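You operate a simulated robot arm through the tools that you are given. There is no shell and no other tool.

You are at the controls of a simulated two-armed robot. One attempt, no reset.

TASK
Undo the four bolts and move the yellow cover to the black pad.
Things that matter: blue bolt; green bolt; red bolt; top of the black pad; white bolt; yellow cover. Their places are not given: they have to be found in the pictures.

It is judged by the outcome, as a careful person would: the job done as asked, and still so three seconds after it is handed in. It fails if anything else is knocked over, pushed out of place, dropped, spilled or broken. A push-on lid holds only when it is set on centred and level and pressed home; a screw cap is set on level and turned clockwise until tight.

THE ROBOT
Two 7-joint arms with two-finger parallel grippers on one trunk that stands fixed in place. Base frame: the origin is at the foot of the trunk, x ahead of it, y to its left, z up. Readings come in cm, degrees, newtons and seconds.
The left shoulder is at [7.1, 15.6, 113], the right one opposite. Payload 3.91 kg a hand.
Tool frame (each hand has its own): the origin (TCP) lies between the finger pads and is the grasp point; the fingertips stand 3 cm ahead of it; z points along the fingers, y is the line along which they close. Largest opening 11 cm; finger width 2, thickness 1; the body of the gripper, 4.8 by 11.2 cm, starts 5.5 cm behind the TCP.
Orientation is that of the tool frame in the base frame, as [roll, pitch, yaw] about the fixed x, y, z axes, in that order (R = Rz(yaw) Ry(pitch) Rx(roll)). With the fingers straight down and closing along the base's y, the tool's x points along the base's -x, its y along +y and its z along -z.

THE INTERFACE
- The arms move only by the tool move_arm. It takes "left_motion", "right_motion" or both (then of equal length, played together; a hand with none holds still); each is a list of rows, each a list of 7 numbers: the shift along the base's x, y, z in cm, then the turn, a rotation vector about the base's x, y, z in degrees, then the finger opening in cm, from 0 to 11. In form: [[dx, dy, dz, wx, wy, wz, gripper], ...]. A call has 1 to 20 rows; each row shifts and turns the commanded pose from where the row before left it. Rows are played at 5 a second. More than 5 cm and 8.6 degrees between two rows, or a gripper value outside its range, and nothing of the call is played. A pose out of reach is approached as far as the arm can. The call stops where the force on the tool passes 40 N (or 10 N more than at its start, if that is more) or the arm is blocked; 0.2 s more then pass. The fingers move at their own pace (about 10.8 cm/s each) and stop on an object; they squeeze with about 38 N. The grip force told is the motor's: it shows also when the fingers shut on nothing. Time passes only in rows, and 0.2 s behind the last, so rows that do not move let the fingers close. The reply holds the time, the measured pose of the TCP, the force on the tool along the base axes, the opening and the grip force, in the units named above and with some noise, with the torque about the TCP (base axes, N m) and any sound that the robot's microphone picked up.
- Cameras (640 x 400 px; columns grow to the right, rows downward): "scene" is now at [12.79, 5.4, 138.51]; the picture's right is [0.58, -0.82, -0.00], its down [-0.26, -0.18, -0.95] and it looks along [0.77, 0.55, -0.32] (base axes); focal length 328 px, centre (320, 200). "left" rides on the left gripper at [7.2, -1.7, -10.3] in its tool frame; the picture's right is [0.23, 0.97, 0.00], its down [-0.76, 0.18, -0.62] and it looks along [-0.61, 0.14, 0.78] (tool axes); focal length 222 px, centre (320, 200). "right" rides on the right gripper at [7.2, 1.7, -10.3] in its tool frame; the picture's right is [-0.23, 0.97, 0.00], its down [-0.76, -0.18, -0.62] and it looks along [-0.61, -0.14, 0.78] (tool axes); focal length 222 px, centre (320, 200).
- capture(camera): a new picture of that camera. No time passes.
- lift_body(by): slides the trunk up (or, below 0, down) by that many cm; the arms and the scene camera ride with it, the base frame stays. It gives what a move gives, with no picture.
- head_to(pan, tilt): turns the head with the scene camera to pan (to the left, within 86 degrees either way) and tilt (down, from -29 to 69), counted from straight ahead of the robot. It gives what a move gives.
- measure_at(camera, pixels): for up to 12 pixels [column, row] of the newest picture of that camera ("zoom" is the newest enlarged one), the place [x, y, z] in the base frame of the surface seen there, good to about 0.2 cm. No time passes.
- zoom(camera, box): a new picture of the part [left, top, right, bottom] of that camera's present view, enlarged. No time passes.
- finish_job(): hands the job in; it is judged then, once.

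Unless the task says otherwise, let go and move clear before handing in.

The tools are called after "Request:" by a JSON object that holds its "api" and its "payload". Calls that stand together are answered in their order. move_arm: Moves the arms, as the interface text tells. Its arguments: {"type":"object","properties":{"left_motion":{"type":"array"},"right_motion":{"type":"array"}},"required":[]} The other tools are called the same way: lift_body (by) slides the trunk up or down; head_to (pan, tilt) turns the head that bears the scene camera; capture (camera) takes a picture; measure_at (camera, pixels) gives the place of the surface under pixels of a picture; zoom (camera, box) takes an enlarged picture of a part of a camera's view; finish_job () hands the job in.

At the start:

```text
time_s: 0.0
left_ee_pos: [49.12, 62.97, 131.83]
left_tool_rot: [-180.0, 0.1, -179.9]
left_wrist_force: [0.4, 0.5, 0.3]
left_moment: [-0.01, 0.03, -0.04]
left_width: 11.01
left_finger_force: 0.1
right_ee_pos: [84.48, 5.32, 133.34]
right_tool_rot: [180.0, 0.0, 179.9]
right_wrist_force: [0.3, 0.3, -0.5]
right_moment: [0.0, -0.01, -0.02]
right_width: 11.0
right_finger_force: 0.0
trunk travel left (down, up): [-57.5, 36.5]
head pan, tilt: [35.2, 18.7]
```

scene: 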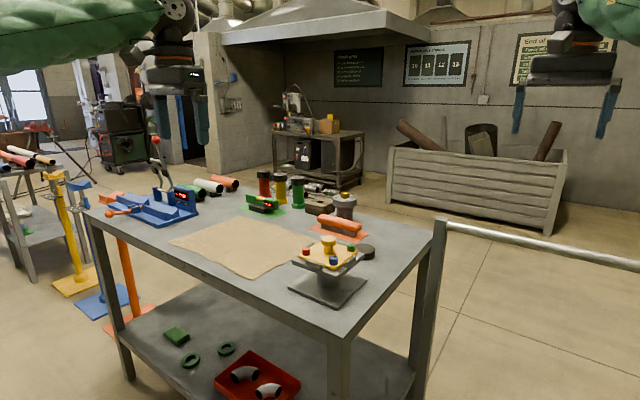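
right: 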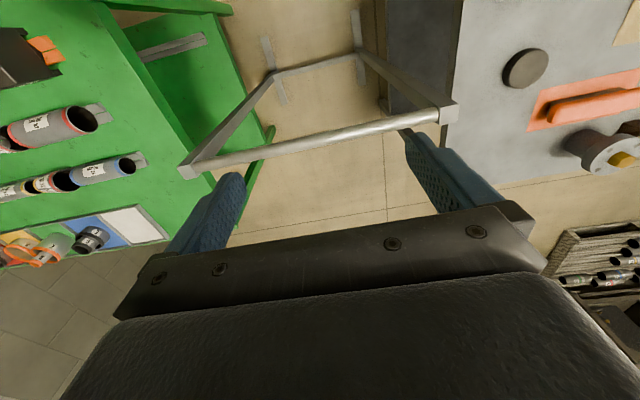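
left: 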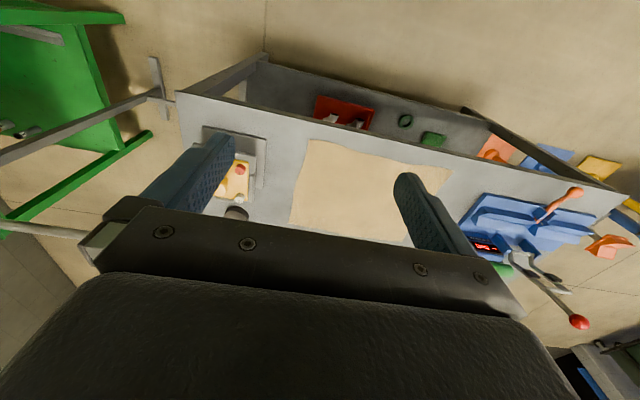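

The scene picture shows a yellow cover on a grey stand near pixel (328,254), with coloured bolts at its corners, and a dark round disc near (365,252) that may be the black pad. I'll enlarge that area.

Request:
{"api": "zoom", "payload": {"camera": "scene", "box": [270, 200, 400, 310]}}

Request:
{"api": "measure_at", "payload": {"camera": "scene", "pixels": [[328, 242], [306, 252], [333, 260], [351, 248], [366, 251], [320, 252], [330, 285], [300, 290], [340, 300], [365, 275], [240, 240], [345, 225]]}}

```text
3.64 times, centred on (335, 255) of scene
```

zoom: 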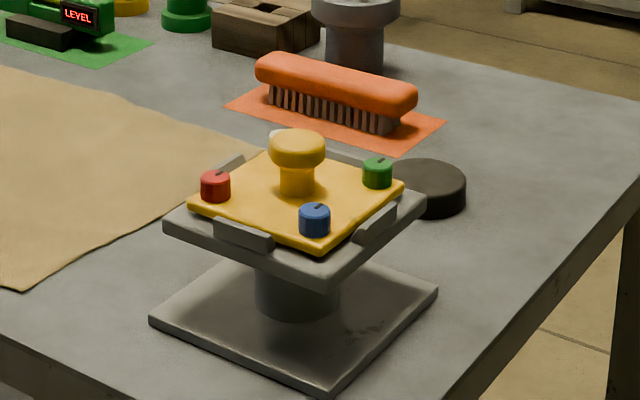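

```text
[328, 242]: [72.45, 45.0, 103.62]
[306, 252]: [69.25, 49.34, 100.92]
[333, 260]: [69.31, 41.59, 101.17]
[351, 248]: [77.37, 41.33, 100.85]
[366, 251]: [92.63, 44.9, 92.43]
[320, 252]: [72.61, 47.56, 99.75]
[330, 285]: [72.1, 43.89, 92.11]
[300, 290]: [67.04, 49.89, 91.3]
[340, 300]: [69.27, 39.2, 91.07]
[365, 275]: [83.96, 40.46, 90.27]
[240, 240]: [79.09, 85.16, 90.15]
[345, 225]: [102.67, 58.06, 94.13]
```

The cover sits on a raised stand with four bolts and a central knob. There's a dark disc behind it at about (93,45,92). I'll aim the head at the work area and look from the left hand as well.

Request:
{"api": "head_to", "payload": {"pan": 32, "tilt": 35}}

Request:
{"api": "capture", "payload": {"camera": "scene"}}

Request:
{"api": "zoom", "payload": {"camera": "scene", "box": [250, 120, 410, 220]}}

Request:
{"api": "zoom", "payload": {"camera": "left", "box": [180, 100, 300, 240]}}

```text
time_s: 0.8
left_ee_pos: [49.11, 62.78, 131.68]
left_tool_rot: [-179.9, 0.1, -179.9]
left_wrist_force: [0.0, 0.3, -0.8]
left_moment: [0.05, -0.03, 0.02]
left_width: 10.98
left_finger_force: 0.1
right_ee_pos: [84.35, 5.35, 133.41]
right_tool_rot: [-180.0, 0.0, 180.0]
right_wrist_force: [0.2, 0.0, -0.3]
right_moment: [-0.02, 0.02, 0.0]
right_width: 11.02
right_finger_force: 0.0
trunk travel left (down, up): [-57.5, 36.5]
head pan, tilt: [32.0, 35.0]
```

```text
taken
```

scene: 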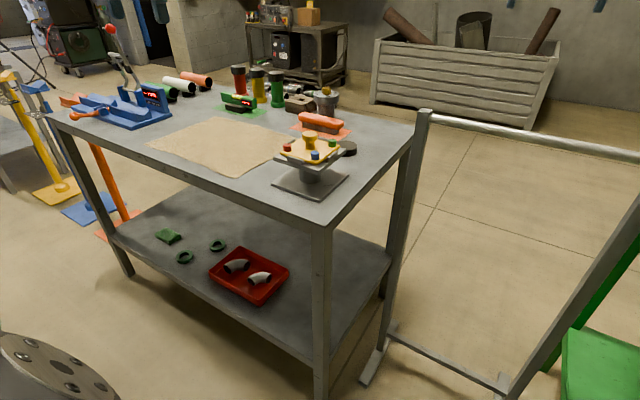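

```text
4.00 times, centred on (330, 170) of scene
```

zoom: 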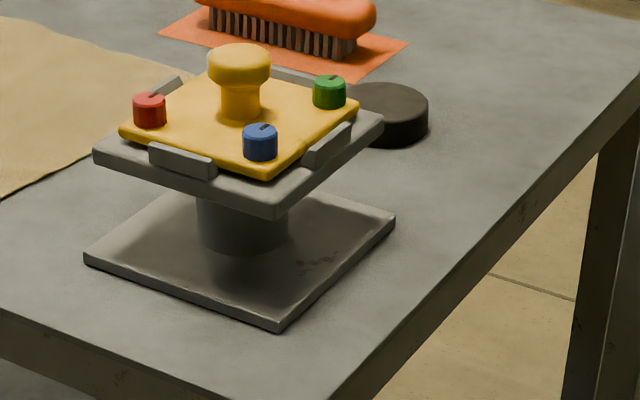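

```text
2.86 times, centred on (240, 170) of left
```

zoom: 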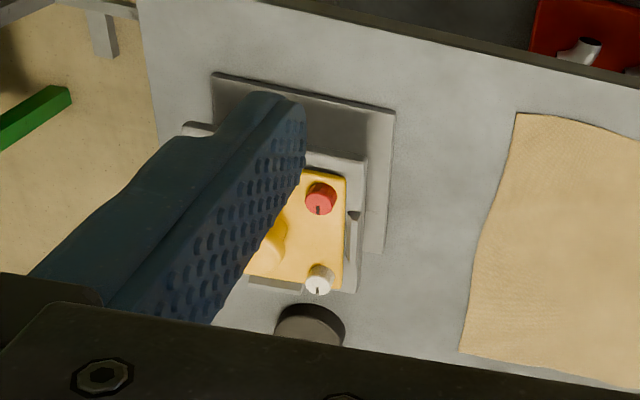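

The stand and four bolts are clear in the zoom: red (149,110), blue (260,142), green (329,92). White is hidden behind the knob, and the disc is at (390,112). I'll measure these.

Request:
{"api": "measure_at", "payload": {"camera": "zoom", "pixels": [[320, 198], [318, 210]]}}

Request:
{"api": "zoom", "payload": {"camera": "scene", "box": [270, 120, 370, 182]}}

```text
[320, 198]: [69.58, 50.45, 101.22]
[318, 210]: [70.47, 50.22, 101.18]
```

```text
6.40 times, centred on (320, 151) of scene
```

zoom: 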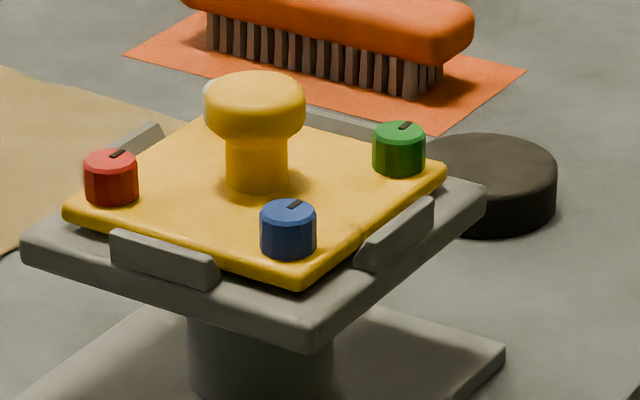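

Request:
{"api": "measure_at", "payload": {"camera": "zoom", "pixels": [[112, 160], [289, 209], [400, 129], [255, 85], [255, 110], [255, 165], [285, 270], [75, 205], [440, 175], [360, 175], [500, 150], [313, 333]]}}

Request:
{"api": "measure_at", "payload": {"camera": "zoom", "pixels": [[113, 200], [289, 255], [400, 173], [160, 245], [28, 240], [480, 190], [445, 140], [552, 160], [490, 137], [490, 190], [110, 185], [289, 238]]}}

```text
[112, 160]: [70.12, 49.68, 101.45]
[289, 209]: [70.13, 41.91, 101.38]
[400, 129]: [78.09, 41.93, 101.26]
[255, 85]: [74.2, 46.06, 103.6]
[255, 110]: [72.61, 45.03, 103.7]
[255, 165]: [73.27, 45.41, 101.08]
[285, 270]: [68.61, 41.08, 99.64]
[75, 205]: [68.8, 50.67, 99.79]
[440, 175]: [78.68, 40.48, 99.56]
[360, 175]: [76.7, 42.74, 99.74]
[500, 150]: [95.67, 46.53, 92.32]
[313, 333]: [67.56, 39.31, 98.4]
```

```text
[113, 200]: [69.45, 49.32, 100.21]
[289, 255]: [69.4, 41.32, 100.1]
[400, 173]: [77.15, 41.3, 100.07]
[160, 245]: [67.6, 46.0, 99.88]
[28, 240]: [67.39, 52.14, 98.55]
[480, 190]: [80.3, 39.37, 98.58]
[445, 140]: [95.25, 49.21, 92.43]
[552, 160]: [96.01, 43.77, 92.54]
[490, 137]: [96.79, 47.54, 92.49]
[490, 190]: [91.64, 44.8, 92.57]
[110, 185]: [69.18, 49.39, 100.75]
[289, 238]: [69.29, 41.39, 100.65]
```

Measurements put the bolt heads near red (70,49.7), blue (70,41.8), green (78,41.8) and white (78,49.7), with tops at about z 101.4. The cover plate is at z≈99.8 and the knob is at (74,45.7). I'll move the left hand above the cover for a closer look.

Request:
{"api": "move_arm", "payload": {"left_motion": [[3.5, -2.2, 0, 0, 0, 0, 11], [3.5, -2.2, 0, 0, 0, 0, 11], [3.5, -2.2, 0, 0, 0, 0, 11], [3.5, -2.2, 0, 0, 0, 0, 11], [3.5, -2.2, 0, 0, 0, 0, 11], [3.4, -2.2, 0, 0, 0, 0, 11], [0, 0, -3, 0, 0, 0, 11], [0, 0, -3, 0, 0, 0, 11], [0, 0, -3, 0, 0, 0, 11], [0, 0, -3, 0, 0, 0, 11], [0, 0, 0, 0, 0, 0, 11], [0, 0, 0, 0, 0, 0, 11]]}}

Request:
{"api": "capture", "payload": {"camera": "left"}}

Request:
{"api": "capture", "payload": {"camera": "scene"}}

```text
time_s: 3.4
left_ee_pos: [69.86, 49.54, 119.93]
left_tool_rot: [-180.0, 0.0, 180.0]
left_wrist_force: [-0.7, 0.5, -0.1]
left_moment: [0.01, -0.02, 0.0]
left_width: 11.0
left_finger_force: 0.1
right_ee_pos: [84.39, 5.43, 133.38]
right_tool_rot: [179.9, 0.0, -180.0]
right_wrist_force: [-0.5, -0.2, -0.8]
right_moment: [-0.04, 0.01, 0.01]
right_width: 10.98
right_finger_force: 0.0
trunk travel left (down, up): [-57.5, 36.5]
head pan, tilt: [32.0, 35.0]
```

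```text
taken
```

left: 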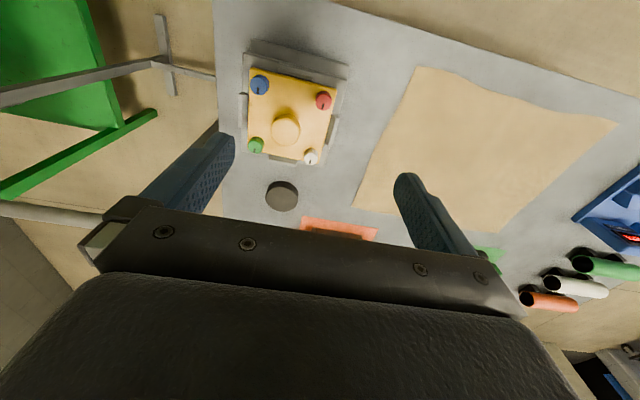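

```text
taken
```

scene: 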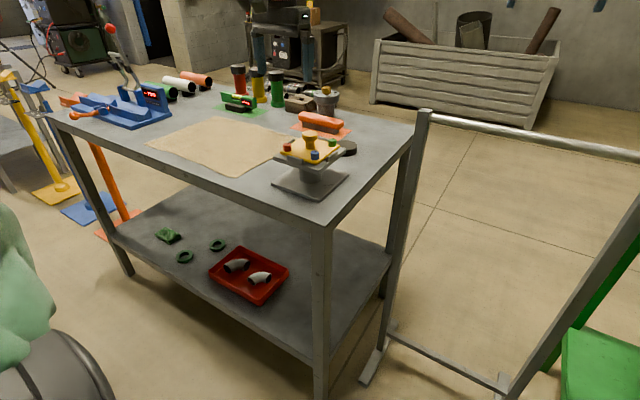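

The left view shows all four bolts, blue (260,84), red (324,100), green (255,146) and white (311,157), plus the dark disc at (282,196). I'll zoom in and measure them.

Request:
{"api": "zoom", "payload": {"camera": "left", "box": [225, 40, 385, 220]}}

Request:
{"api": "measure_at", "payload": {"camera": "left", "pixels": [[260, 81], [324, 98], [254, 145], [311, 154], [284, 128], [267, 196], [299, 196], [282, 183], [282, 208], [282, 196]]}}

```text
2.22 times, centred on (305, 130) of left
```

zoom: 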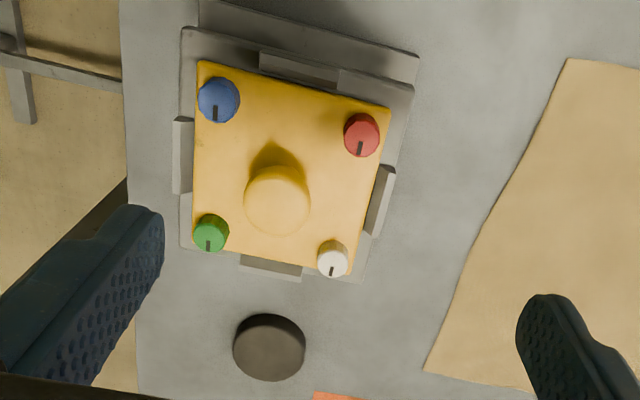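

```text
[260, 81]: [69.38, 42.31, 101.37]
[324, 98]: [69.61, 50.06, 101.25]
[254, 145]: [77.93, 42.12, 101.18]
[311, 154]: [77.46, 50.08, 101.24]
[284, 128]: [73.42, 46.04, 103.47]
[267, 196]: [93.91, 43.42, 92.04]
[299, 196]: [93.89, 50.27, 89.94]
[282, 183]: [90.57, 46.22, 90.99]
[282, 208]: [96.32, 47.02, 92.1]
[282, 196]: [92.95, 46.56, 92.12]
```

I'll take finer measurements from this zoom.

Request:
{"api": "measure_at", "payload": {"camera": "zoom", "pixels": [[219, 99], [361, 135], [210, 235], [332, 263], [277, 205], [197, 62], [389, 108], [350, 273], [193, 240], [270, 352], [345, 135], [379, 135]]}}

Request:
{"api": "measure_at", "payload": {"camera": "zoom", "pixels": [[361, 115], [361, 154], [250, 205], [304, 205], [277, 230], [300, 70], [180, 155], [380, 200], [270, 266], [235, 350], [304, 350], [270, 380]]}}

```text
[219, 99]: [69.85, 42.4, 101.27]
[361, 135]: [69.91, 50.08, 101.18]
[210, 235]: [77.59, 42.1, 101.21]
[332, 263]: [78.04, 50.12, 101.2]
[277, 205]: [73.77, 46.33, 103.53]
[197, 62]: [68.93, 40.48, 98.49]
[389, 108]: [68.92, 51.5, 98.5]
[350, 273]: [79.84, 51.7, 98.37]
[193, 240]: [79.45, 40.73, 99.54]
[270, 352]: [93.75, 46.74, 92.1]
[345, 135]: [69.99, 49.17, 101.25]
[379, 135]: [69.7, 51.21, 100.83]
```

```text
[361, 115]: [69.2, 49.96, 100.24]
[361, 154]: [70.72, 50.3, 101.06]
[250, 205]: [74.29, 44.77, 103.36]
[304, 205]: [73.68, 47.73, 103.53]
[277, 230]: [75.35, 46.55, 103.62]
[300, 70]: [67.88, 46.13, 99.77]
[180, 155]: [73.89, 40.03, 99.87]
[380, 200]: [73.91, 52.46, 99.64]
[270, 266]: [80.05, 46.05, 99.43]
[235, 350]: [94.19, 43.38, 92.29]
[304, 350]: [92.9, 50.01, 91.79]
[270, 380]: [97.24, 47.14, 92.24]
```

The bolts form an 8 cm square: red (70.0,50.1), blue (70,42.3), green (78,42.2), white (78,50.1). The heads are 2 cm wide with tops at z≈101.2. The pad's centre is (93.9,46.7) with its top at 92.2. I'll go over the red bolt, pre-turn the wrist clockwise and come down partway.

Request:
{"api": "move_arm", "payload": {"left_motion": [[0.14, 0.56, -2, 0, 0, -8, 5], [0, 0, -2, 0, 0, -8, 5], [0, 0, -2, 0, 0, -8, 5], [0, 0, -2, 0, 0, -8, 5], [0, 0, -2, 0, 0, -8, 5], [0, 0, -2, 0, 0, -8, 5], [0, 0, -1, 0, 0, -8, 5], [0, 0, 0, 0, 0, -8, 5], [0, 0, 0, 0, 0, -8, 5], [0, 0, 0, 0, 0, -8, 5], [0, 0, 0, 0, 0, 0, 5], [0, 0, 0, 0, 0, 0, 5]]}}

Request:
{"api": "capture", "payload": {"camera": "left"}}

Request:
{"api": "zoom", "payload": {"camera": "scene", "box": [240, 80, 400, 200]}}

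```text
time_s: 6.0
left_ee_pos: [70.34, 50.16, 106.75]
left_tool_rot: [180.0, 0.0, 99.9]
left_wrist_force: [0.6, -0.5, -0.5]
left_moment: [0.01, 0.0, -0.03]
left_width: 5.01
left_finger_force: 0.0
right_ee_pos: [84.43, 5.49, 133.29]
right_tool_rot: [180.0, 0.0, -179.9]
right_wrist_force: [0.4, 0.4, 0.6]
right_moment: [0.02, 0.0, -0.01]
right_width: 10.98
right_finger_force: 0.0
trunk travel left (down, up): [-57.5, 36.5]
head pan, tilt: [32.0, 35.0]
```

```text
taken
```

left: 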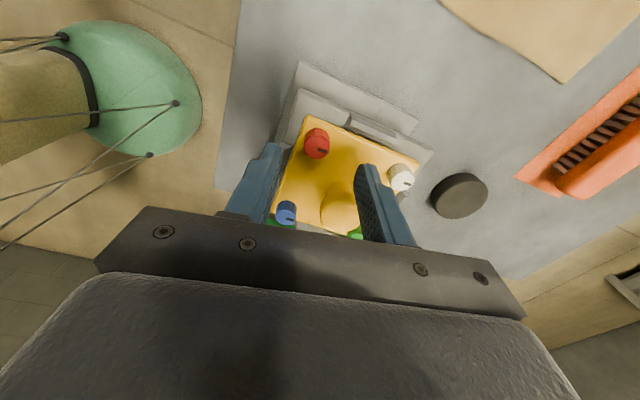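

```text
3.33 times, centred on (320, 140) of scene
```

zoom: 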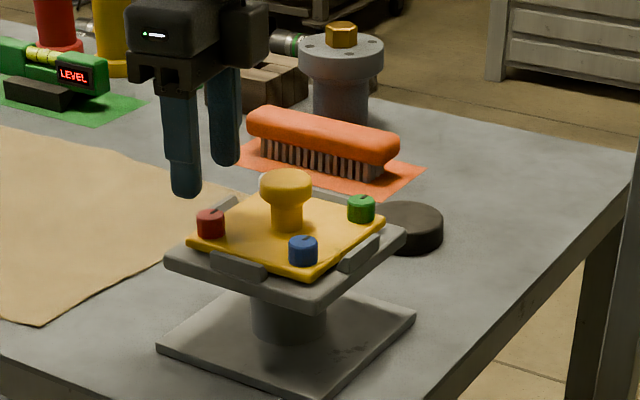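

The hand is over the red bolt, with the fingers closing along x. I'll come down to z≈103.2 and check.

Request:
{"api": "move_arm", "payload": {"left_motion": [[0, 0, -1.2, 0, 0, 0, 5], [0, 0, -1.2, 0, 0, 0, 5], [0, 0, -1.1, 0, 0, 0, 5], [0, 0, 0, 0, 0, 0, 5], [0, 0, 0, 0, 0, 0, 5]]}}

Request:
{"api": "zoom", "payload": {"camera": "left", "box": [220, 80, 460, 230]}}

Request:
{"api": "zoom", "payload": {"camera": "scene", "box": [270, 110, 370, 172]}}

```text
time_s: 7.2
left_ee_pos: [70.24, 50.31, 103.04]
left_tool_rot: [179.9, 0.0, 100.0]
left_wrist_force: [0.5, 0.7, 1.0]
left_moment: [-0.04, -0.02, -0.01]
left_width: 5.01
left_finger_force: 0.1
right_ee_pos: [84.4, 5.34, 133.39]
right_tool_rot: [-180.0, 0.1, -180.0]
right_wrist_force: [0.7, 0.5, 0.3]
right_moment: [-0.01, -0.02, -0.01]
right_width: 11.02
right_finger_force: 0.2
trunk travel left (down, up): [-57.5, 36.5]
head pan, tilt: [32.0, 35.0]
```

```text
2.67 times, centred on (340, 155) of left
```

zoom: 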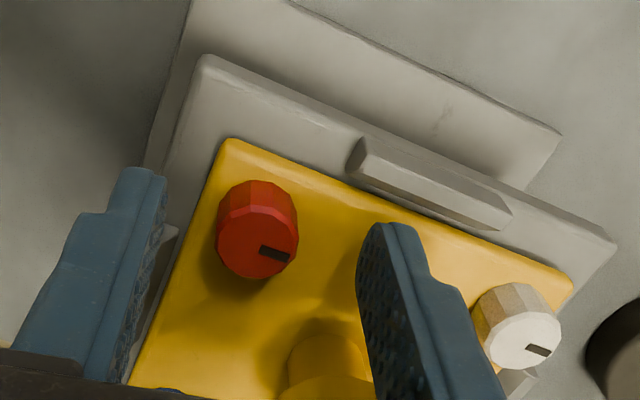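

```text
6.40 times, centred on (320, 141) of scene
```

zoom: 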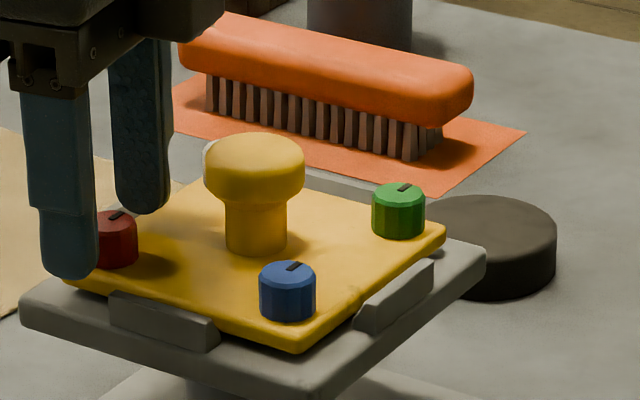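

Request:
{"api": "measure_at", "payload": {"camera": "zoom", "pixels": [[65, 250], [68, 272], [150, 200], [115, 215]]}}

Request:
{"api": "capture", "payload": {"camera": "left"}}

Request:
{"api": "measure_at", "payload": {"camera": "left", "pixels": [[273, 145], [278, 150], [364, 165], [370, 166], [317, 175], [317, 180]]}}

```text
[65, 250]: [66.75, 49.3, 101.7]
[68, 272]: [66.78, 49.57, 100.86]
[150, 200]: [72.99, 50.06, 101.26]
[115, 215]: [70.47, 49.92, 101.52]
```

```text
taken
```

left: 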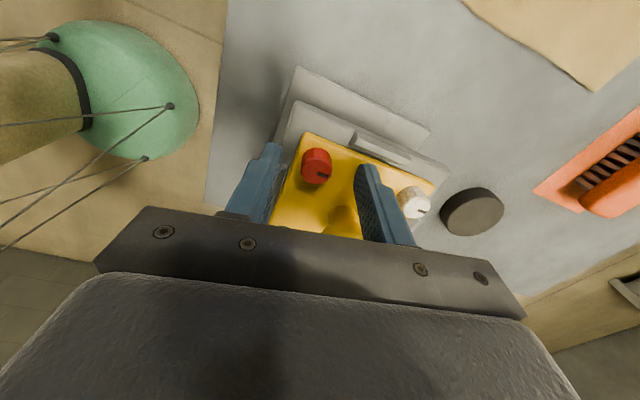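

```text
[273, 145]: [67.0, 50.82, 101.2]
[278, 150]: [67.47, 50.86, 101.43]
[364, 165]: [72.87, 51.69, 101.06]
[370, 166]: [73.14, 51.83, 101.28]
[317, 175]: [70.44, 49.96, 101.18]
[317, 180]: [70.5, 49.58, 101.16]
```

The fingers straddle the red bolt. I'll nudge y by −0.2 and close.

Request:
{"api": "move_arm", "payload": {"left_motion": [[-0.05, -0.2, 0, 0, 0, 0, 5], [0, 0, 0, 0, 0, 0, 3], [0, 0, 0, 0, 0, 0, 1], [0, 0, 0, 0, 0, 0, 1], [0, 0, 0, 0, 0, 0, 1]]}}

Request:
{"api": "zoom", "payload": {"camera": "scene", "box": [270, 110, 370, 172]}}

```text
time_s: 8.4
left_ee_pos: [69.96, 50.03, 103.27]
left_tool_rot: [-179.9, -0.1, 100.0]
left_wrist_force: [-5.5, -3.1, 0.5]
left_moment: [-0.06, 0.17, 0.08]
left_width: 1.95
left_finger_force: 37.9
right_ee_pos: [84.34, 5.33, 133.39]
right_tool_rot: [180.0, 0.1, -180.0]
right_wrist_force: [0.2, -0.5, 0.7]
right_moment: [0.0, -0.01, 0.03]
right_width: 11.02
right_finger_force: 0.2
trunk travel left (down, up): [-57.5, 36.5]
head pan, tilt: [32.0, 35.0]
```

```text
6.40 times, centred on (320, 141) of scene
```

zoom: 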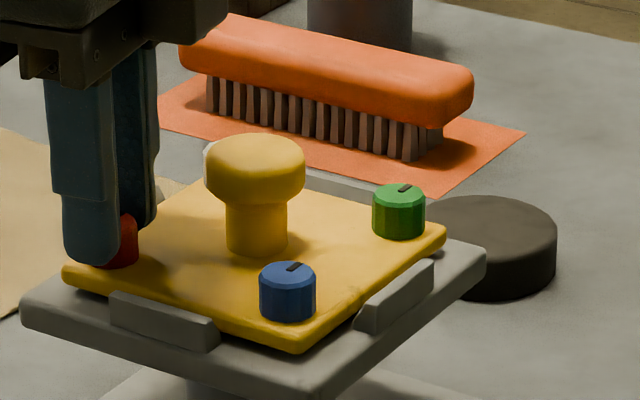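

The red bolt is gripped at 1.95 cm with a small side load. I'll relieve that and try a first counter-clockwise turn.

Request:
{"api": "move_arm", "payload": {"left_motion": [[-0.15, -0.1, 0, 0, 0, 0, 1], [0, 0, 0, 0, 0, 6, 1], [0, 0, 0, 0, 0, 6, 1], [0, 0, 0, 0, 0, 6, 1], [0, 0, 0, 0, 0, 6, 1], [0, 0, 0, 0, 0, 6, 1]]}}

Request:
{"api": "zoom", "payload": {"camera": "scene", "box": [270, 110, 370, 172]}}

```text
time_s: 9.8
left_ee_pos: [69.99, 49.91, 103.18]
left_tool_rot: [179.9, 0.1, 130.1]
left_wrist_force: [10.4, 13.4, 12.6]
left_moment: [0.11, -0.63, -0.03]
left_width: 1.95
left_finger_force: 38.1
right_ee_pos: [84.52, 5.53, 133.36]
right_tool_rot: [179.9, -0.1, 180.0]
right_wrist_force: [-0.2, 0.2, 0.6]
right_moment: [-0.04, 0.02, 0.02]
right_width: 10.96
right_finger_force: 0.0
trunk travel left (down, up): [-57.5, 36.5]
head pan, tilt: [32.0, 35.0]
```

```text
6.40 times, centred on (320, 141) of scene
```

zoom: 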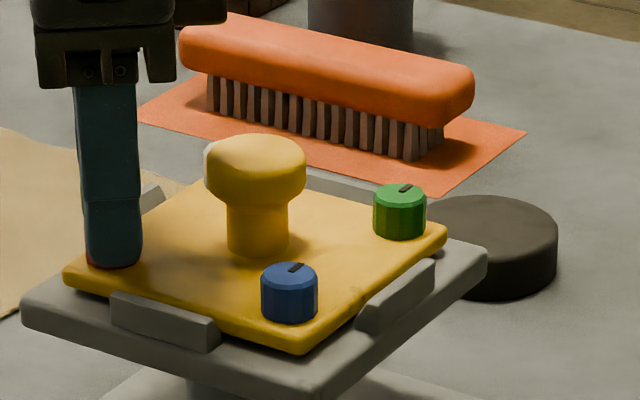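

The vertical force of +12.6 N shows the bolt is rising as it unscrews. I'll follow it upward, ease the side load and keep turning.

Request:
{"api": "move_arm", "payload": {"left_motion": [[0.1, 0.12, 0.12, 0, 0, 0, 1], [0, 0, 0, 0, 0, 0, 1]]}}

```text
time_s: 10.4
left_ee_pos: [70.0, 49.89, 103.25]
left_tool_rot: [-179.9, 0.0, 130.0]
left_wrist_force: [4.3, 1.0, 3.7]
left_moment: [-0.09, -0.31, -0.01]
left_width: 1.96
left_finger_force: 37.9
right_ee_pos: [84.52, 5.25, 133.34]
right_tool_rot: [180.0, 0.0, -180.0]
right_wrist_force: [-1.7, 0.1, -0.7]
right_moment: [0.0, 0.02, 0.0]
right_width: 10.98
right_finger_force: 0.0
trunk travel left (down, up): [-57.5, 36.5]
head pan, tilt: [32.0, 35.0]
```

Request:
{"api": "move_arm", "payload": {"left_motion": [[0.04, 0, 0.04, 0, 0, 6, 1], [0, 0, 0.02, 0, 0, 6, 1], [0, 0, 0.02, 0, 0, 6, 1], [0, 0, 0.02, 0, 0, 6, 1], [0, 0, 0.02, 0, 0, 6, 1]]}}

```text
time_s: 11.6
left_ee_pos: [69.99, 49.95, 103.34]
left_tool_rot: [-180.0, -0.1, 159.9]
left_wrist_force: [-10.7, -9.6, 0.3]
left_moment: [-0.1, 0.81, 0.03]
left_width: 1.95
left_finger_force: 38.1
right_ee_pos: [84.37, 5.29, 133.48]
right_tool_rot: [180.0, -0.1, -179.9]
right_wrist_force: [0.4, -0.4, -0.2]
right_moment: [-0.01, 0.03, 0.01]
right_width: 11.01
right_finger_force: 0.1
trunk travel left (down, up): [-57.5, 36.5]
head pan, tilt: [32.0, 35.0]
```

Request:
{"api": "move_arm", "payload": {"left_motion": [[-0.1, -0.09, 0.02, 0, 0, 6, 1], [0, 0, 0.02, 0, 0, 6, 1], [0, 0, 0.02, 0, 0, 6, 1], [0, 0, 0.02, 0, 0, 6, 1], [0, 0, 0.02, 0, 0, 6, 1]]}}

Request:
{"api": "zoom", "payload": {"camera": "scene", "box": [270, 110, 370, 172]}}

```text
time_s: 12.8
left_ee_pos: [70.04, 49.99, 103.44]
left_tool_rot: [180.0, -0.1, -169.9]
left_wrist_force: [-0.5, 5.5, -0.1]
left_moment: [0.14, -0.07, 0.0]
left_width: 1.95
left_finger_force: 38.2
right_ee_pos: [84.36, 5.38, 133.32]
right_tool_rot: [-180.0, 0.0, -180.0]
right_wrist_force: [-0.4, -0.1, -0.6]
right_moment: [-0.03, 0.05, 0.03]
right_width: 11.0
right_finger_force: 0.1
trunk travel left (down, up): [-57.5, 36.5]
head pan, tilt: [32.0, 35.0]
```

```text
6.40 times, centred on (320, 141) of scene
```

zoom: 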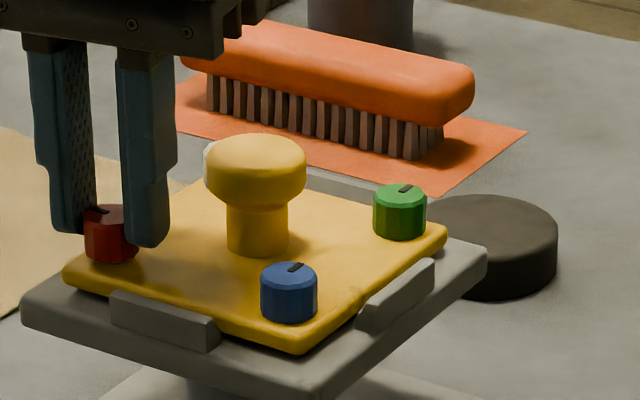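

The mark on the red bolt has turned 90° and it has risen about 0.25 cm with almost no load. I'll continue in the same way.

Request:
{"api": "move_arm", "payload": {"left_motion": [[0, 0.05, 0.02, 0, 0, 6, 1], [0, 0, 0.02, 0, 0, 6, 1], [0, 0, 0.02, 0, 0, 6, 1], [0, 0, 0.02, 0, 0, 6, 1], [0, 0, 0.02, 0, 0, 6, 1]]}}

```text
time_s: 14.0
left_ee_pos: [69.99, 50.07, 103.62]
left_tool_rot: [180.0, 0.0, -139.9]
left_wrist_force: [1.2, 0.8, 0.3]
left_moment: [0.05, -0.1, -0.01]
left_width: 1.95
left_finger_force: 38.1
right_ee_pos: [84.33, 5.43, 133.33]
right_tool_rot: [-180.0, 0.0, -180.0]
right_wrist_force: [-0.4, -0.1, -0.3]
right_moment: [-0.02, 0.0, 0.02]
right_width: 11.01
right_finger_force: 0.2
trunk travel left (down, up): [-57.5, 36.5]
head pan, tilt: [32.0, 35.0]
```

There's almost no load now, so the bolt may already be free. I'll test it with a small lift.

Request:
{"api": "move_arm", "payload": {"left_motion": [[0, 0, 0.1, 0, 0, 0, 1], [0, 0, 0.1, 0, 0, 0, 1]]}}

```text
time_s: 14.6
left_ee_pos: [70.0, 50.1, 103.64]
left_tool_rot: [-180.0, -0.2, -140.1]
left_wrist_force: [-0.3, -2.5, -7.6]
left_moment: [-0.03, 0.08, 0.03]
left_width: 1.94
left_finger_force: 38.5
right_ee_pos: [84.52, 5.48, 133.25]
right_tool_rot: [180.0, 0.0, -180.0]
right_wrist_force: [0.6, -0.5, 0.2]
right_moment: [0.0, -0.01, -0.01]
right_width: 10.98
right_finger_force: 0.1
trunk travel left (down, up): [-57.5, 36.5]
head pan, tilt: [32.0, 35.0]
```

It still holds, with a 7.6 N reaction. I'll keep turning.

Request:
{"api": "move_arm", "payload": {"left_motion": [[0, 0, 0, 0, 0, 6, 1], [0, 0, 0, 0, 0, 6, 1], [0, 0, 0, 0, 0, 6, 1], [0, 0, 0, 0, 0, 6, 1], [0, 0, 0, 0, 0, 6, 1]]}}

```text
time_s: 15.8
left_ee_pos: [69.89, 50.18, 103.79]
left_tool_rot: [179.8, -0.2, -109.9]
left_wrist_force: [-8.4, -5.2, -13.9]
left_moment: [-0.04, 0.25, 0.01]
left_width: 1.96
left_finger_force: 37.6
right_ee_pos: [84.59, 5.43, 133.34]
right_tool_rot: [-179.9, -0.2, -180.0]
right_wrist_force: [0.3, 0.3, 0.5]
right_moment: [0.0, 0.03, 0.03]
right_width: 10.99
right_finger_force: 0.0
trunk travel left (down, up): [-57.5, 36.5]
head pan, tilt: [32.0, 35.0]
```

Request:
{"api": "zoom", "payload": {"camera": "scene", "box": [270, 110, 370, 172]}}

Request:
{"api": "capture", "payload": {"camera": "left"}}

```text
6.40 times, centred on (320, 141) of scene
```

zoom: 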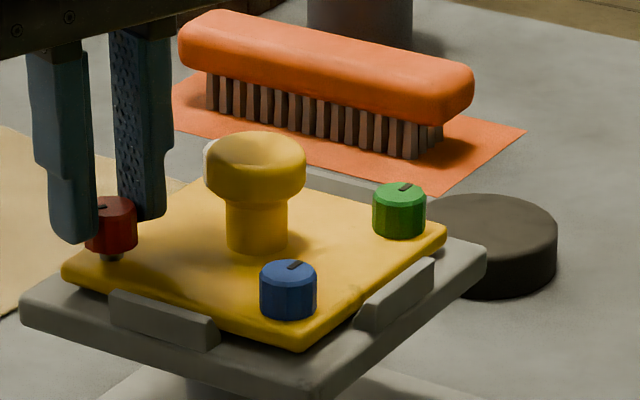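

```text
taken
```

left: 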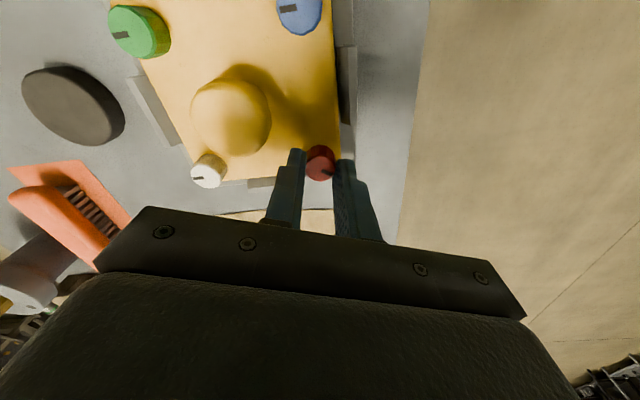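

The shank is now visible under the red head, about 0.4 cm of it. I'll relax the upward pull and turn further.

Request:
{"api": "move_arm", "payload": {"left_motion": [[-0.08, -0.05, -0.1, 0, 0, 6, 1], [0, 0, 0, 0, 0, 6, 1], [0, 0, 0, 0, 0, 6, 1], [0, 0, 0, 0, 0, 6, 1], [0, 0, 0, 0, 0, 6, 1]]}}

Request:
{"api": "zoom", "payload": {"camera": "scene", "box": [270, 110, 370, 172]}}

```text
time_s: 17.0
left_ee_pos: [70.07, 49.79, 103.75]
left_tool_rot: [180.0, 0.0, -79.9]
left_wrist_force: [4.2, -2.4, 0.2]
left_moment: [-0.1, -0.02, -0.29]
left_width: 1.94
left_finger_force: 38.0
right_ee_pos: [84.55, 5.15, 133.37]
right_tool_rot: [180.0, 0.0, -179.9]
right_wrist_force: [0.3, -0.6, 0.4]
right_moment: [-0.02, -0.02, 0.01]
right_width: 11.01
right_finger_force: 0.1
trunk travel left (down, up): [-57.5, 36.5]
head pan, tilt: [32.0, 35.0]
```

```text
6.40 times, centred on (320, 141) of scene
```

zoom: 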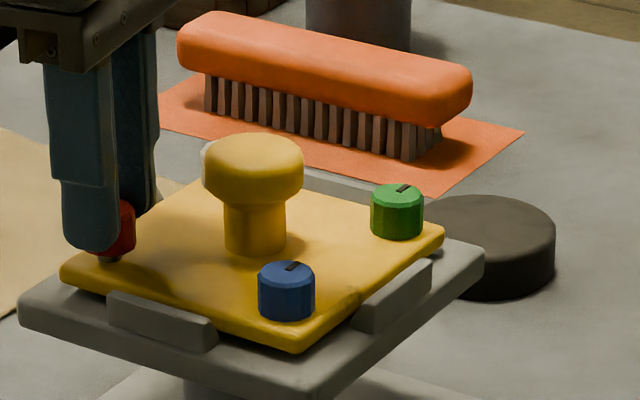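

The torque has risen to −0.29 N m and the cover moved about 2 zoom px, so the thread seems to be at its stop. I'll back off a little, then test a pull.

Request:
{"api": "move_arm", "payload": {"left_motion": [[0, 0, 0, 0, 0, -6, 1], [0, 0, 0, 0, 0, -6, 1], [0, 0, 0.1, 0, 0, 0, 1], [0, 0, 0.1, 0, 0, 0, 1]]}}

Request:
{"api": "zoom", "payload": {"camera": "scene", "box": [270, 110, 370, 172]}}

```text
time_s: 18.0
left_ee_pos: [70.04, 49.92, 103.96]
left_tool_rot: [179.8, 0.0, -92.2]
left_wrist_force: [9.7, -10.6, -1.6]
left_moment: [-0.11, -0.07, -0.01]
left_width: 1.97
left_finger_force: 38.1
right_ee_pos: [84.55, 5.33, 133.3]
right_tool_rot: [-180.0, -0.2, 180.0]
right_wrist_force: [-0.3, -0.7, 0.0]
right_moment: [0.01, 0.01, 0.0]
right_width: 10.99
right_finger_force: 0.0
trunk travel left (down, up): [-57.5, 36.5]
head pan, tilt: [32.0, 35.0]
```

```text
6.40 times, centred on (320, 141) of scene
```

zoom: 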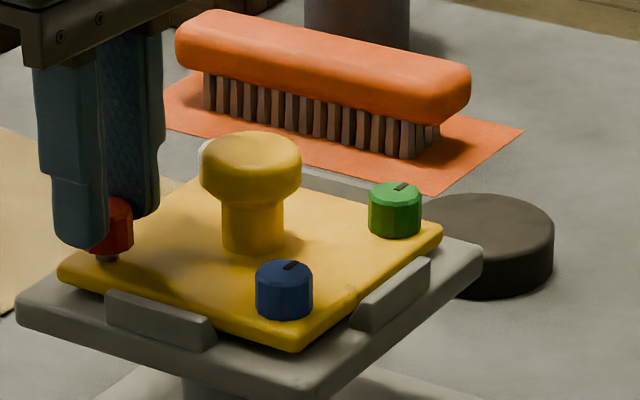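

The whole picture, including the brush and pad, shifted by the same 2–3 px, so that was the camera and not the fixture. I'll ease the side load and pull a bit more.

Request:
{"api": "move_arm", "payload": {"left_motion": [[0.1, -0.1, 0.1, 0, 0, 0, 1], [0, 0, 0.1, 0, 0, 0, 1], [0, 0, 0, 0, 0, 0, 1]]}}

Request:
{"api": "zoom", "payload": {"camera": "scene", "box": [270, 110, 370, 172]}}

```text
time_s: 18.8
left_ee_pos: [69.96, 49.93, 103.94]
left_tool_rot: [179.7, 0.1, -92.0]
left_wrist_force: [-4.2, -10.5, -18.3]
left_moment: [-0.09, 0.31, 0.03]
left_width: 1.97
left_finger_force: 37.3
right_ee_pos: [84.5, 5.41, 133.24]
right_tool_rot: [-180.0, -0.1, 180.0]
right_wrist_force: [0.6, 0.2, 0.0]
right_moment: [0.01, -0.01, -0.01]
right_width: 11.01
right_finger_force: 0.0
trunk travel left (down, up): [-57.5, 36.5]
head pan, tilt: [32.0, 35.0]
```

```text
6.40 times, centred on (320, 141) of scene
```

zoom: 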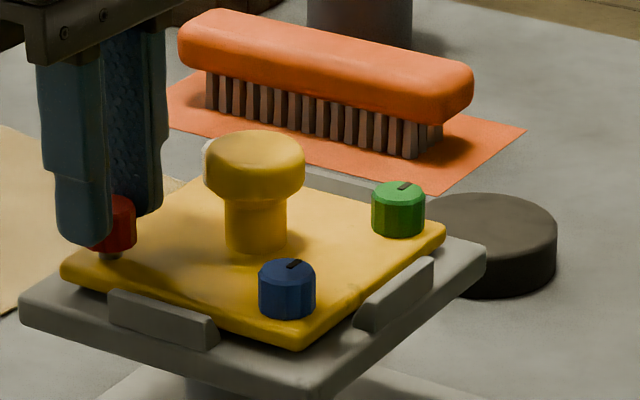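

The bolt still holds, with −18 N at 0.4 cm of pull, so it needs more turns. I'll relax the pull, let go and look at the mark.

Request:
{"api": "move_arm", "payload": {"left_motion": [[0, 0.1, -0.15, 0, 0, 0, 1], [0, 0, -0.1, 0, 0, 0, 1], [0, 0, 0, 0, 0, 0, 4], [0, 0, 0, 0, 0, 0, 5], [0, 0, 0, 0, 0, 0, 5]]}}

Request:
{"api": "zoom", "payload": {"camera": "left", "box": [220, 80, 460, 230]}}

Request:
{"api": "zoom", "payload": {"camera": "scene", "box": [270, 110, 370, 172]}}

```text
time_s: 20.0
left_ee_pos: [70.0, 49.95, 103.89]
left_tool_rot: [-179.9, 0.0, -92.0]
left_wrist_force: [0.2, -0.5, 0.2]
left_moment: [0.0, -0.01, -0.04]
left_width: 5.0
left_finger_force: 0.1
right_ee_pos: [84.44, 5.31, 133.34]
right_tool_rot: [-180.0, 0.0, 180.0]
right_wrist_force: [-0.1, -1.2, -0.3]
right_moment: [0.04, 0.02, -0.01]
right_width: 10.97
right_finger_force: 0.1
trunk travel left (down, up): [-57.5, 36.5]
head pan, tilt: [32.0, 35.0]
```

```text
2.67 times, centred on (340, 155) of left
```

zoom: 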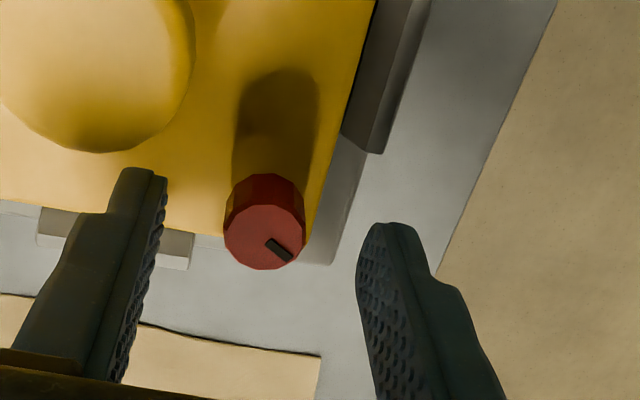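

```text
6.40 times, centred on (320, 141) of scene
```

zoom: 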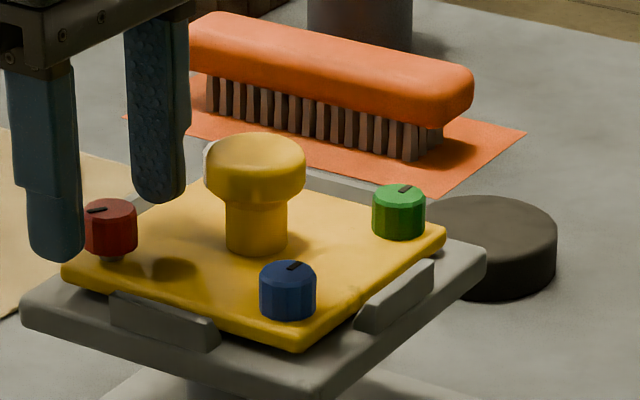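

From the mark, the red bolt has turned about 140°, and the grip slipped the rest. I'll narrow the opening, rewind the wrist clockwise and regrip to turn again.

Request:
{"api": "move_arm", "payload": {"left_motion": [[0, 0, 0, 0, 0, -8.5, 3.6], [0, 0, 0, 0, 0, -8.5, 3.6], [0, 0, 0, 0, 0, -8.5, 3.6], [0, 0, 0, 0, 0, -8.5, 3.6], [0, 0, 0, 0, 0, -8.5, 3.6], [0, 0, 0, 0, 0, -8.5, 3.6], [0, 0, 0, 0, 0, -8.5, 3.6], [0, 0, 0, 0, 0, -8.5, 3.6], [0, 0, 0, 0, 0, -8.5, 3.6], [0, 0, 0, 0, 0, -8.5, 3.6], [0, 0, 0, 0, 0, -8.5, 3.6], [0, 0, 0, 0, 0, -8.5, 3.6], [0, 0, 0, 0, 0, -8.5, 3.6], [0, 0, 0, 0, 0, -8.5, 3.6], [0, 0, 0, 0, 0, -8.5, 3.6], [0, 0, 0, 0, 0, -8.5, 3.6], [0, 0, 0, 0, 0, -8.5, 3.6], [0, 0, 0, 0, 0, -8.5, 3.6], [0, 0, 0, 0, 0, -8.5, 3.6], [0, 0, 0, 0, 0, -8.5, 3.6]]}}

Request:
{"api": "zoom", "payload": {"camera": "left", "box": [220, 80, 460, 230]}}

Request:
{"api": "zoom", "payload": {"camera": "scene", "box": [270, 130, 310, 156]}}

```text
time_s: 24.2
left_ee_pos: [69.93, 49.94, 103.99]
left_tool_rot: [180.0, 0.0, 97.9]
left_wrist_force: [0.0, -0.2, -0.2]
left_moment: [0.02, -0.01, 0.03]
left_width: 3.58
left_finger_force: 0.1
right_ee_pos: [84.46, 5.39, 133.42]
right_tool_rot: [180.0, -0.1, 180.0]
right_wrist_force: [-0.5, -0.2, 0.3]
right_moment: [0.04, -0.01, 0.0]
right_width: 10.99
right_finger_force: 0.1
trunk travel left (down, up): [-57.5, 36.5]
head pan, tilt: [32.0, 35.0]
```

```text
2.67 times, centred on (340, 155) of left
```

zoom: 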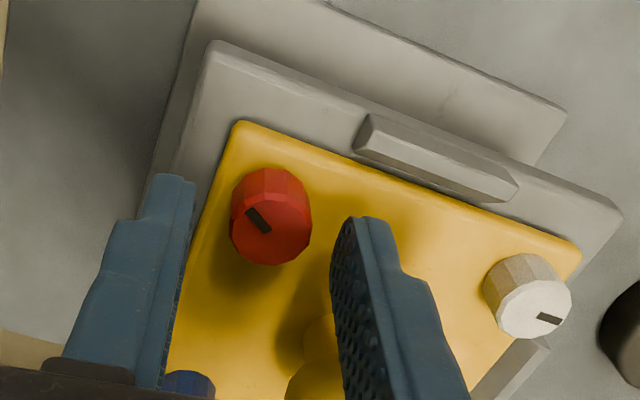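

```text
15.38 times, centred on (290, 143) of scene
```

zoom: 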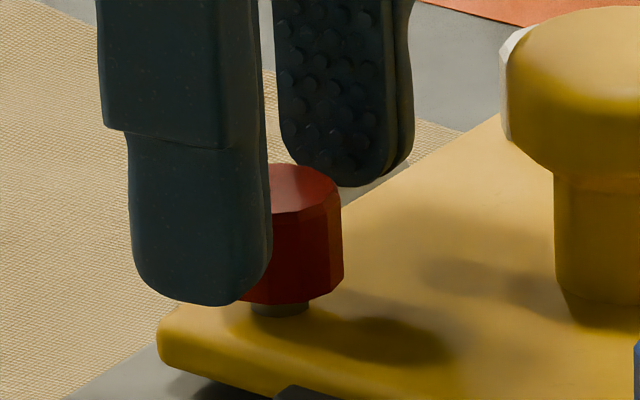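

The head's underside is now about 0.4 cm above the cover. I'll lower a little for a better hold, regrip and turn 60°.

Request:
{"api": "move_arm", "payload": {"left_motion": [[0, 0, -0.25, 0, 0, 0, 3.6], [0, 0, -0.2, 0, 0, 0, 3.6], [0, 0, 0, 0, 0, 0, 1], [0, 0, 0, 0, 0, 0, 1], [0, 0, 0, 0, 0, 0, 1]]}}

```text
time_s: 25.4
left_ee_pos: [69.96, 50.06, 103.52]
left_tool_rot: [-179.9, 0.0, 98.0]
left_wrist_force: [6.6, 1.3, 1.3]
left_moment: [0.03, 0.01, -0.01]
left_width: 1.92
left_finger_force: 38.0
right_ee_pos: [84.47, 5.37, 133.36]
right_tool_rot: [-180.0, -0.1, -180.0]
right_wrist_force: [-0.1, 0.6, -0.7]
right_moment: [-0.01, 0.01, 0.01]
right_width: 11.0
right_finger_force: 0.1
trunk travel left (down, up): [-57.5, 36.5]
head pan, tilt: [32.0, 35.0]
```

Request:
{"api": "move_arm", "payload": {"left_motion": [[0.08, 0, 0.02, 0, 0, 6, 1], [0, 0, 0.02, 0, 0, 6, 1], [0, 0, 0.02, 0, 0, 6, 1], [0, 0, 0.02, 0, 0, 6, 1], [0, 0, 0.02, 0, 0, 6, 1]]}}

Request:
{"api": "zoom", "payload": {"camera": "left", "box": [220, 80, 460, 230]}}

```text
time_s: 26.6
left_ee_pos: [70.16, 49.9, 103.45]
left_tool_rot: [-180.0, 0.0, 128.1]
left_wrist_force: [-3.1, -0.4, -0.4]
left_moment: [0.13, 0.45, -0.28]
left_width: 1.97
left_finger_force: 37.9
right_ee_pos: [84.41, 5.35, 133.38]
right_tool_rot: [-180.0, 0.0, 179.9]
right_wrist_force: [1.4, -0.2, 0.2]
right_moment: [-0.03, 0.0, 0.01]
right_width: 11.03
right_finger_force: 0.0
trunk travel left (down, up): [-57.5, 36.5]
head pan, tilt: [32.0, 35.0]
```

```text
2.67 times, centred on (340, 155) of left
```

zoom: 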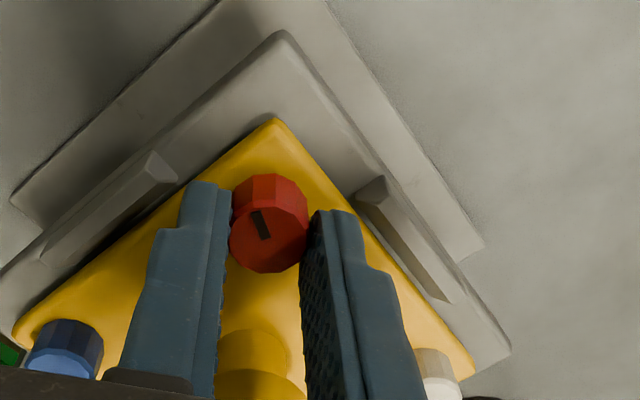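

The torque is again at the slip limit (−0.28), and the mark slips against the fingers at about 150°. So the red bolt is at its out-stop: it has risen and is captive in the cover. I'll let go, go over the blue bolt and do the same.

Request:
{"api": "move_arm", "payload": {"left_motion": [[0, 0, 0, 0, 0, -3, 1], [0, 0, 0, 0, 0, 0, 3.6], [0, 0, 0, 0, 0, 0, 3.6], [0, 0, 2, 0, 0, 0, 3.6], [0, 0, 2, 0, 0, 0, 3.6], [0, 0, 1.5, 0, 0, 0, 5], [0, -2, 0, 0, 0, -7, 5], [0, -2, 0, 0, 0, -7, 5], [0, -2, 0, 0, 0, -7, 5], [0, -1.75, 0, 0, 0, -6, 5], [0, 0, -2, 0, 0, 0, 5], [0, 0, 0, 0, 0, 0, 5], [0, 0, 0, 0, 0, 0, 5]]}}

Request:
{"api": "zoom", "payload": {"camera": "left", "box": [220, 80, 460, 230]}}

Request:
{"api": "zoom", "payload": {"camera": "scene", "box": [270, 110, 370, 172]}}

```text
time_s: 29.4
left_ee_pos: [70.09, 42.22, 107.14]
left_tool_rot: [179.9, 0.0, 97.9]
left_wrist_force: [-0.2, 0.4, -0.5]
left_moment: [-0.02, 0.01, 0.02]
left_width: 5.01
left_finger_force: 0.0
right_ee_pos: [84.36, 5.32, 133.29]
right_tool_rot: [180.0, 0.0, 179.9]
right_wrist_force: [0.0, 0.1, 0.4]
right_moment: [0.03, 0.0, -0.02]
right_width: 10.97
right_finger_force: 0.1
trunk travel left (down, up): [-57.5, 36.5]
head pan, tilt: [32.0, 35.0]
```

```text
2.67 times, centred on (340, 155) of left
```

zoom: 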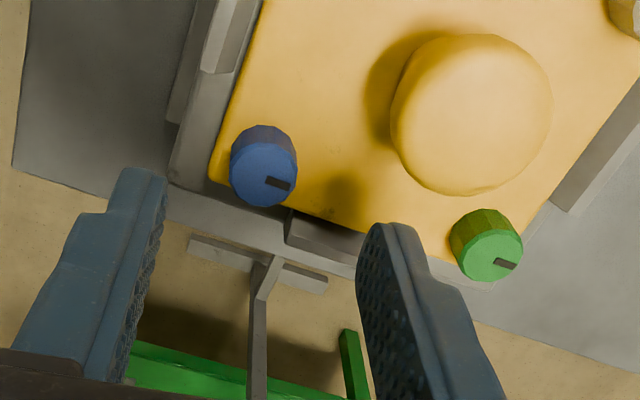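

```text
6.40 times, centred on (320, 141) of scene
```

zoom: 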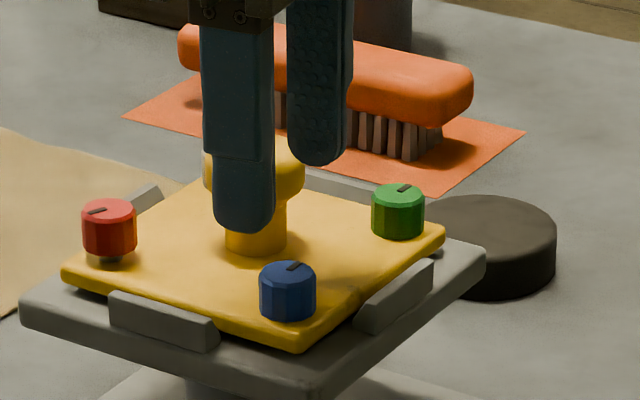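

Red stands clearly raised. Now I'll come down over blue.

Request:
{"api": "move_arm", "payload": {"left_motion": [[0, 0, -1.5, 0, 0, 0, 5], [0, 0, -1.3, 0, 0, 0, 5], [0, 0, -1.0, 0, 0, 0, 5], [0, 0, 0, 0, 0, 0, 5], [0, 0, 0, 0, 0, 0, 5]]}}

Request:
{"api": "zoom", "payload": {"camera": "left", "box": [220, 80, 460, 230]}}

```text
time_s: 30.6
left_ee_pos: [70.18, 42.09, 103.33]
left_tool_rot: [180.0, 0.0, 98.0]
left_wrist_force: [0.4, -0.1, -1.1]
left_moment: [0.0, -0.01, -0.01]
left_width: 5.0
left_finger_force: 0.2
right_ee_pos: [84.35, 5.39, 133.31]
right_tool_rot: [-180.0, 0.0, -180.0]
right_wrist_force: [0.9, 0.2, -0.2]
right_moment: [-0.03, 0.04, -0.02]
right_width: 10.98
right_finger_force: 0.0
trunk travel left (down, up): [-57.5, 36.5]
head pan, tilt: [32.0, 35.0]
```

```text
2.67 times, centred on (340, 155) of left
```

zoom: 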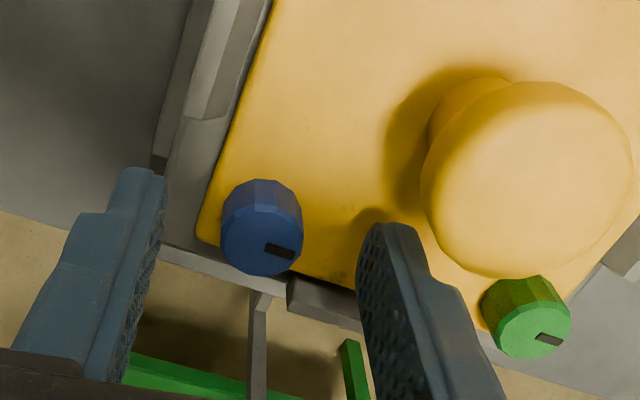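

The view matches what I saw over red. I'll close on blue.

Request:
{"api": "move_arm", "payload": {"left_motion": [[0, 0, 0, 0, 0, 0, 3], [0, 0, 0, 0, 0, 0, 1], [0, 0, 0, 0, 0, 0, 1], [0, 0, 0, 0, 0, 0, 1]]}}

```text
time_s: 31.6
left_ee_pos: [70.08, 42.11, 103.32]
left_tool_rot: [-180.0, 0.0, 98.0]
left_wrist_force: [-9.2, -2.3, 0.3]
left_moment: [-0.32, 0.43, 0.12]
left_width: 1.95
left_finger_force: 38.7
right_ee_pos: [84.28, 5.32, 133.51]
right_tool_rot: [-180.0, 0.0, 180.0]
right_wrist_force: [0.0, -0.2, 0.2]
right_moment: [0.01, 0.01, 0.03]
right_width: 11.0
right_finger_force: 0.1
trunk travel left (down, up): [-57.5, 36.5]
head pan, tilt: [32.0, 35.0]
```

Request:
{"api": "move_arm", "payload": {"left_motion": [[-0.1, -0.02, 0, 0, 0, 0, 1], [0, 0, 0.02, 0, 0, 6, 1], [0, 0, 0.02, 0, 0, 6, 1], [0, 0, 0.02, 0, 0, 6, 1], [0, 0, 0.02, 0, 0, 6, 1], [0, 0, 0.02, 0, 0, 6, 1]]}}

```text
time_s: 33.0
left_ee_pos: [70.0, 42.15, 103.35]
left_tool_rot: [-179.9, 0.0, 128.2]
left_wrist_force: [-1.1, 1.3, 0.6]
left_moment: [0.03, 0.21, 0.01]
left_width: 1.96
left_finger_force: 37.8
right_ee_pos: [84.34, 5.46, 133.28]
right_tool_rot: [180.0, 0.0, -179.9]
right_wrist_force: [0.1, 0.4, 0.8]
right_moment: [0.02, 0.03, 0.02]
right_width: 11.0
right_finger_force: 0.0
trunk travel left (down, up): [-57.5, 36.5]
head pan, tilt: [32.0, 35.0]
```

Blue is turning smoothly with low load. I'll turn another 60°.

Request:
{"api": "move_arm", "payload": {"left_motion": [[0, 0, 0.02, 0, 0, 6, 1], [0, 0, 0.02, 0, 0, 6, 1], [0, 0, 0.02, 0, 0, 6, 1], [0, 0, 0.02, 0, 0, 6, 1], [0, 0, 0.02, 0, 0, 6, 1], [0, 0, 0.02, 0, 0, 6, 1], [0, 0, 0.02, 0, 0, 6, 1], [0, 0, 0.02, 0, 0, 6, 1], [0, 0, 0.02, 0, 0, 6, 1], [0, 0, 0.02, 0, 0, 6, 1]]}}

```text
time_s: 35.2
left_ee_pos: [69.92, 41.98, 103.63]
left_tool_rot: [180.0, 0.0, -171.9]
left_wrist_force: [-8.7, -12.8, 0.2]
left_moment: [-0.54, 0.48, -0.01]
left_width: 1.96
left_finger_force: 38.3
right_ee_pos: [84.4, 5.26, 133.43]
right_tool_rot: [-180.0, 0.0, -180.0]
right_wrist_force: [0.7, -0.5, -0.4]
right_moment: [-0.01, -0.01, 0.0]
right_width: 11.01
right_finger_force: 0.0
trunk travel left (down, up): [-57.5, 36.5]
head pan, tilt: [32.0, 35.0]
```

Request:
{"api": "move_arm", "payload": {"left_motion": [[-0.08, -0.12, 0.02, 0, 0, 6, 1], [0, 0, 0.02, 0, 0, 6, 1], [0, 0, 0.02, 0, 0, 6, 1], [0, 0, 0.02, 0, 0, 6, 1], [0, 0, 0.02, 0, 0, 6, 1]]}}

Request:
{"api": "zoom", "payload": {"camera": "scene", "box": [270, 110, 370, 172]}}

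```text
time_s: 36.4
left_ee_pos: [69.93, 41.89, 103.65]
left_tool_rot: [180.0, 0.0, -142.1]
left_wrist_force: [-2.0, -13.4, -0.5]
left_moment: [-0.4, 0.12, 0.0]
left_width: 1.96
left_finger_force: 38.0
right_ee_pos: [84.46, 5.27, 133.44]
right_tool_rot: [-180.0, 0.1, -179.8]
right_wrist_force: [0.0, -0.3, 0.1]
right_moment: [-0.01, 0.0, 0.01]
right_width: 10.99
right_finger_force: 0.1
trunk travel left (down, up): [-57.5, 36.5]
head pan, tilt: [32.0, 35.0]
```

```text
6.40 times, centred on (320, 141) of scene
```

zoom: 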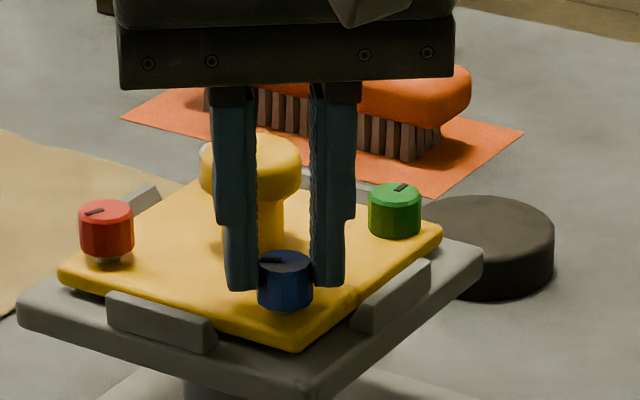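

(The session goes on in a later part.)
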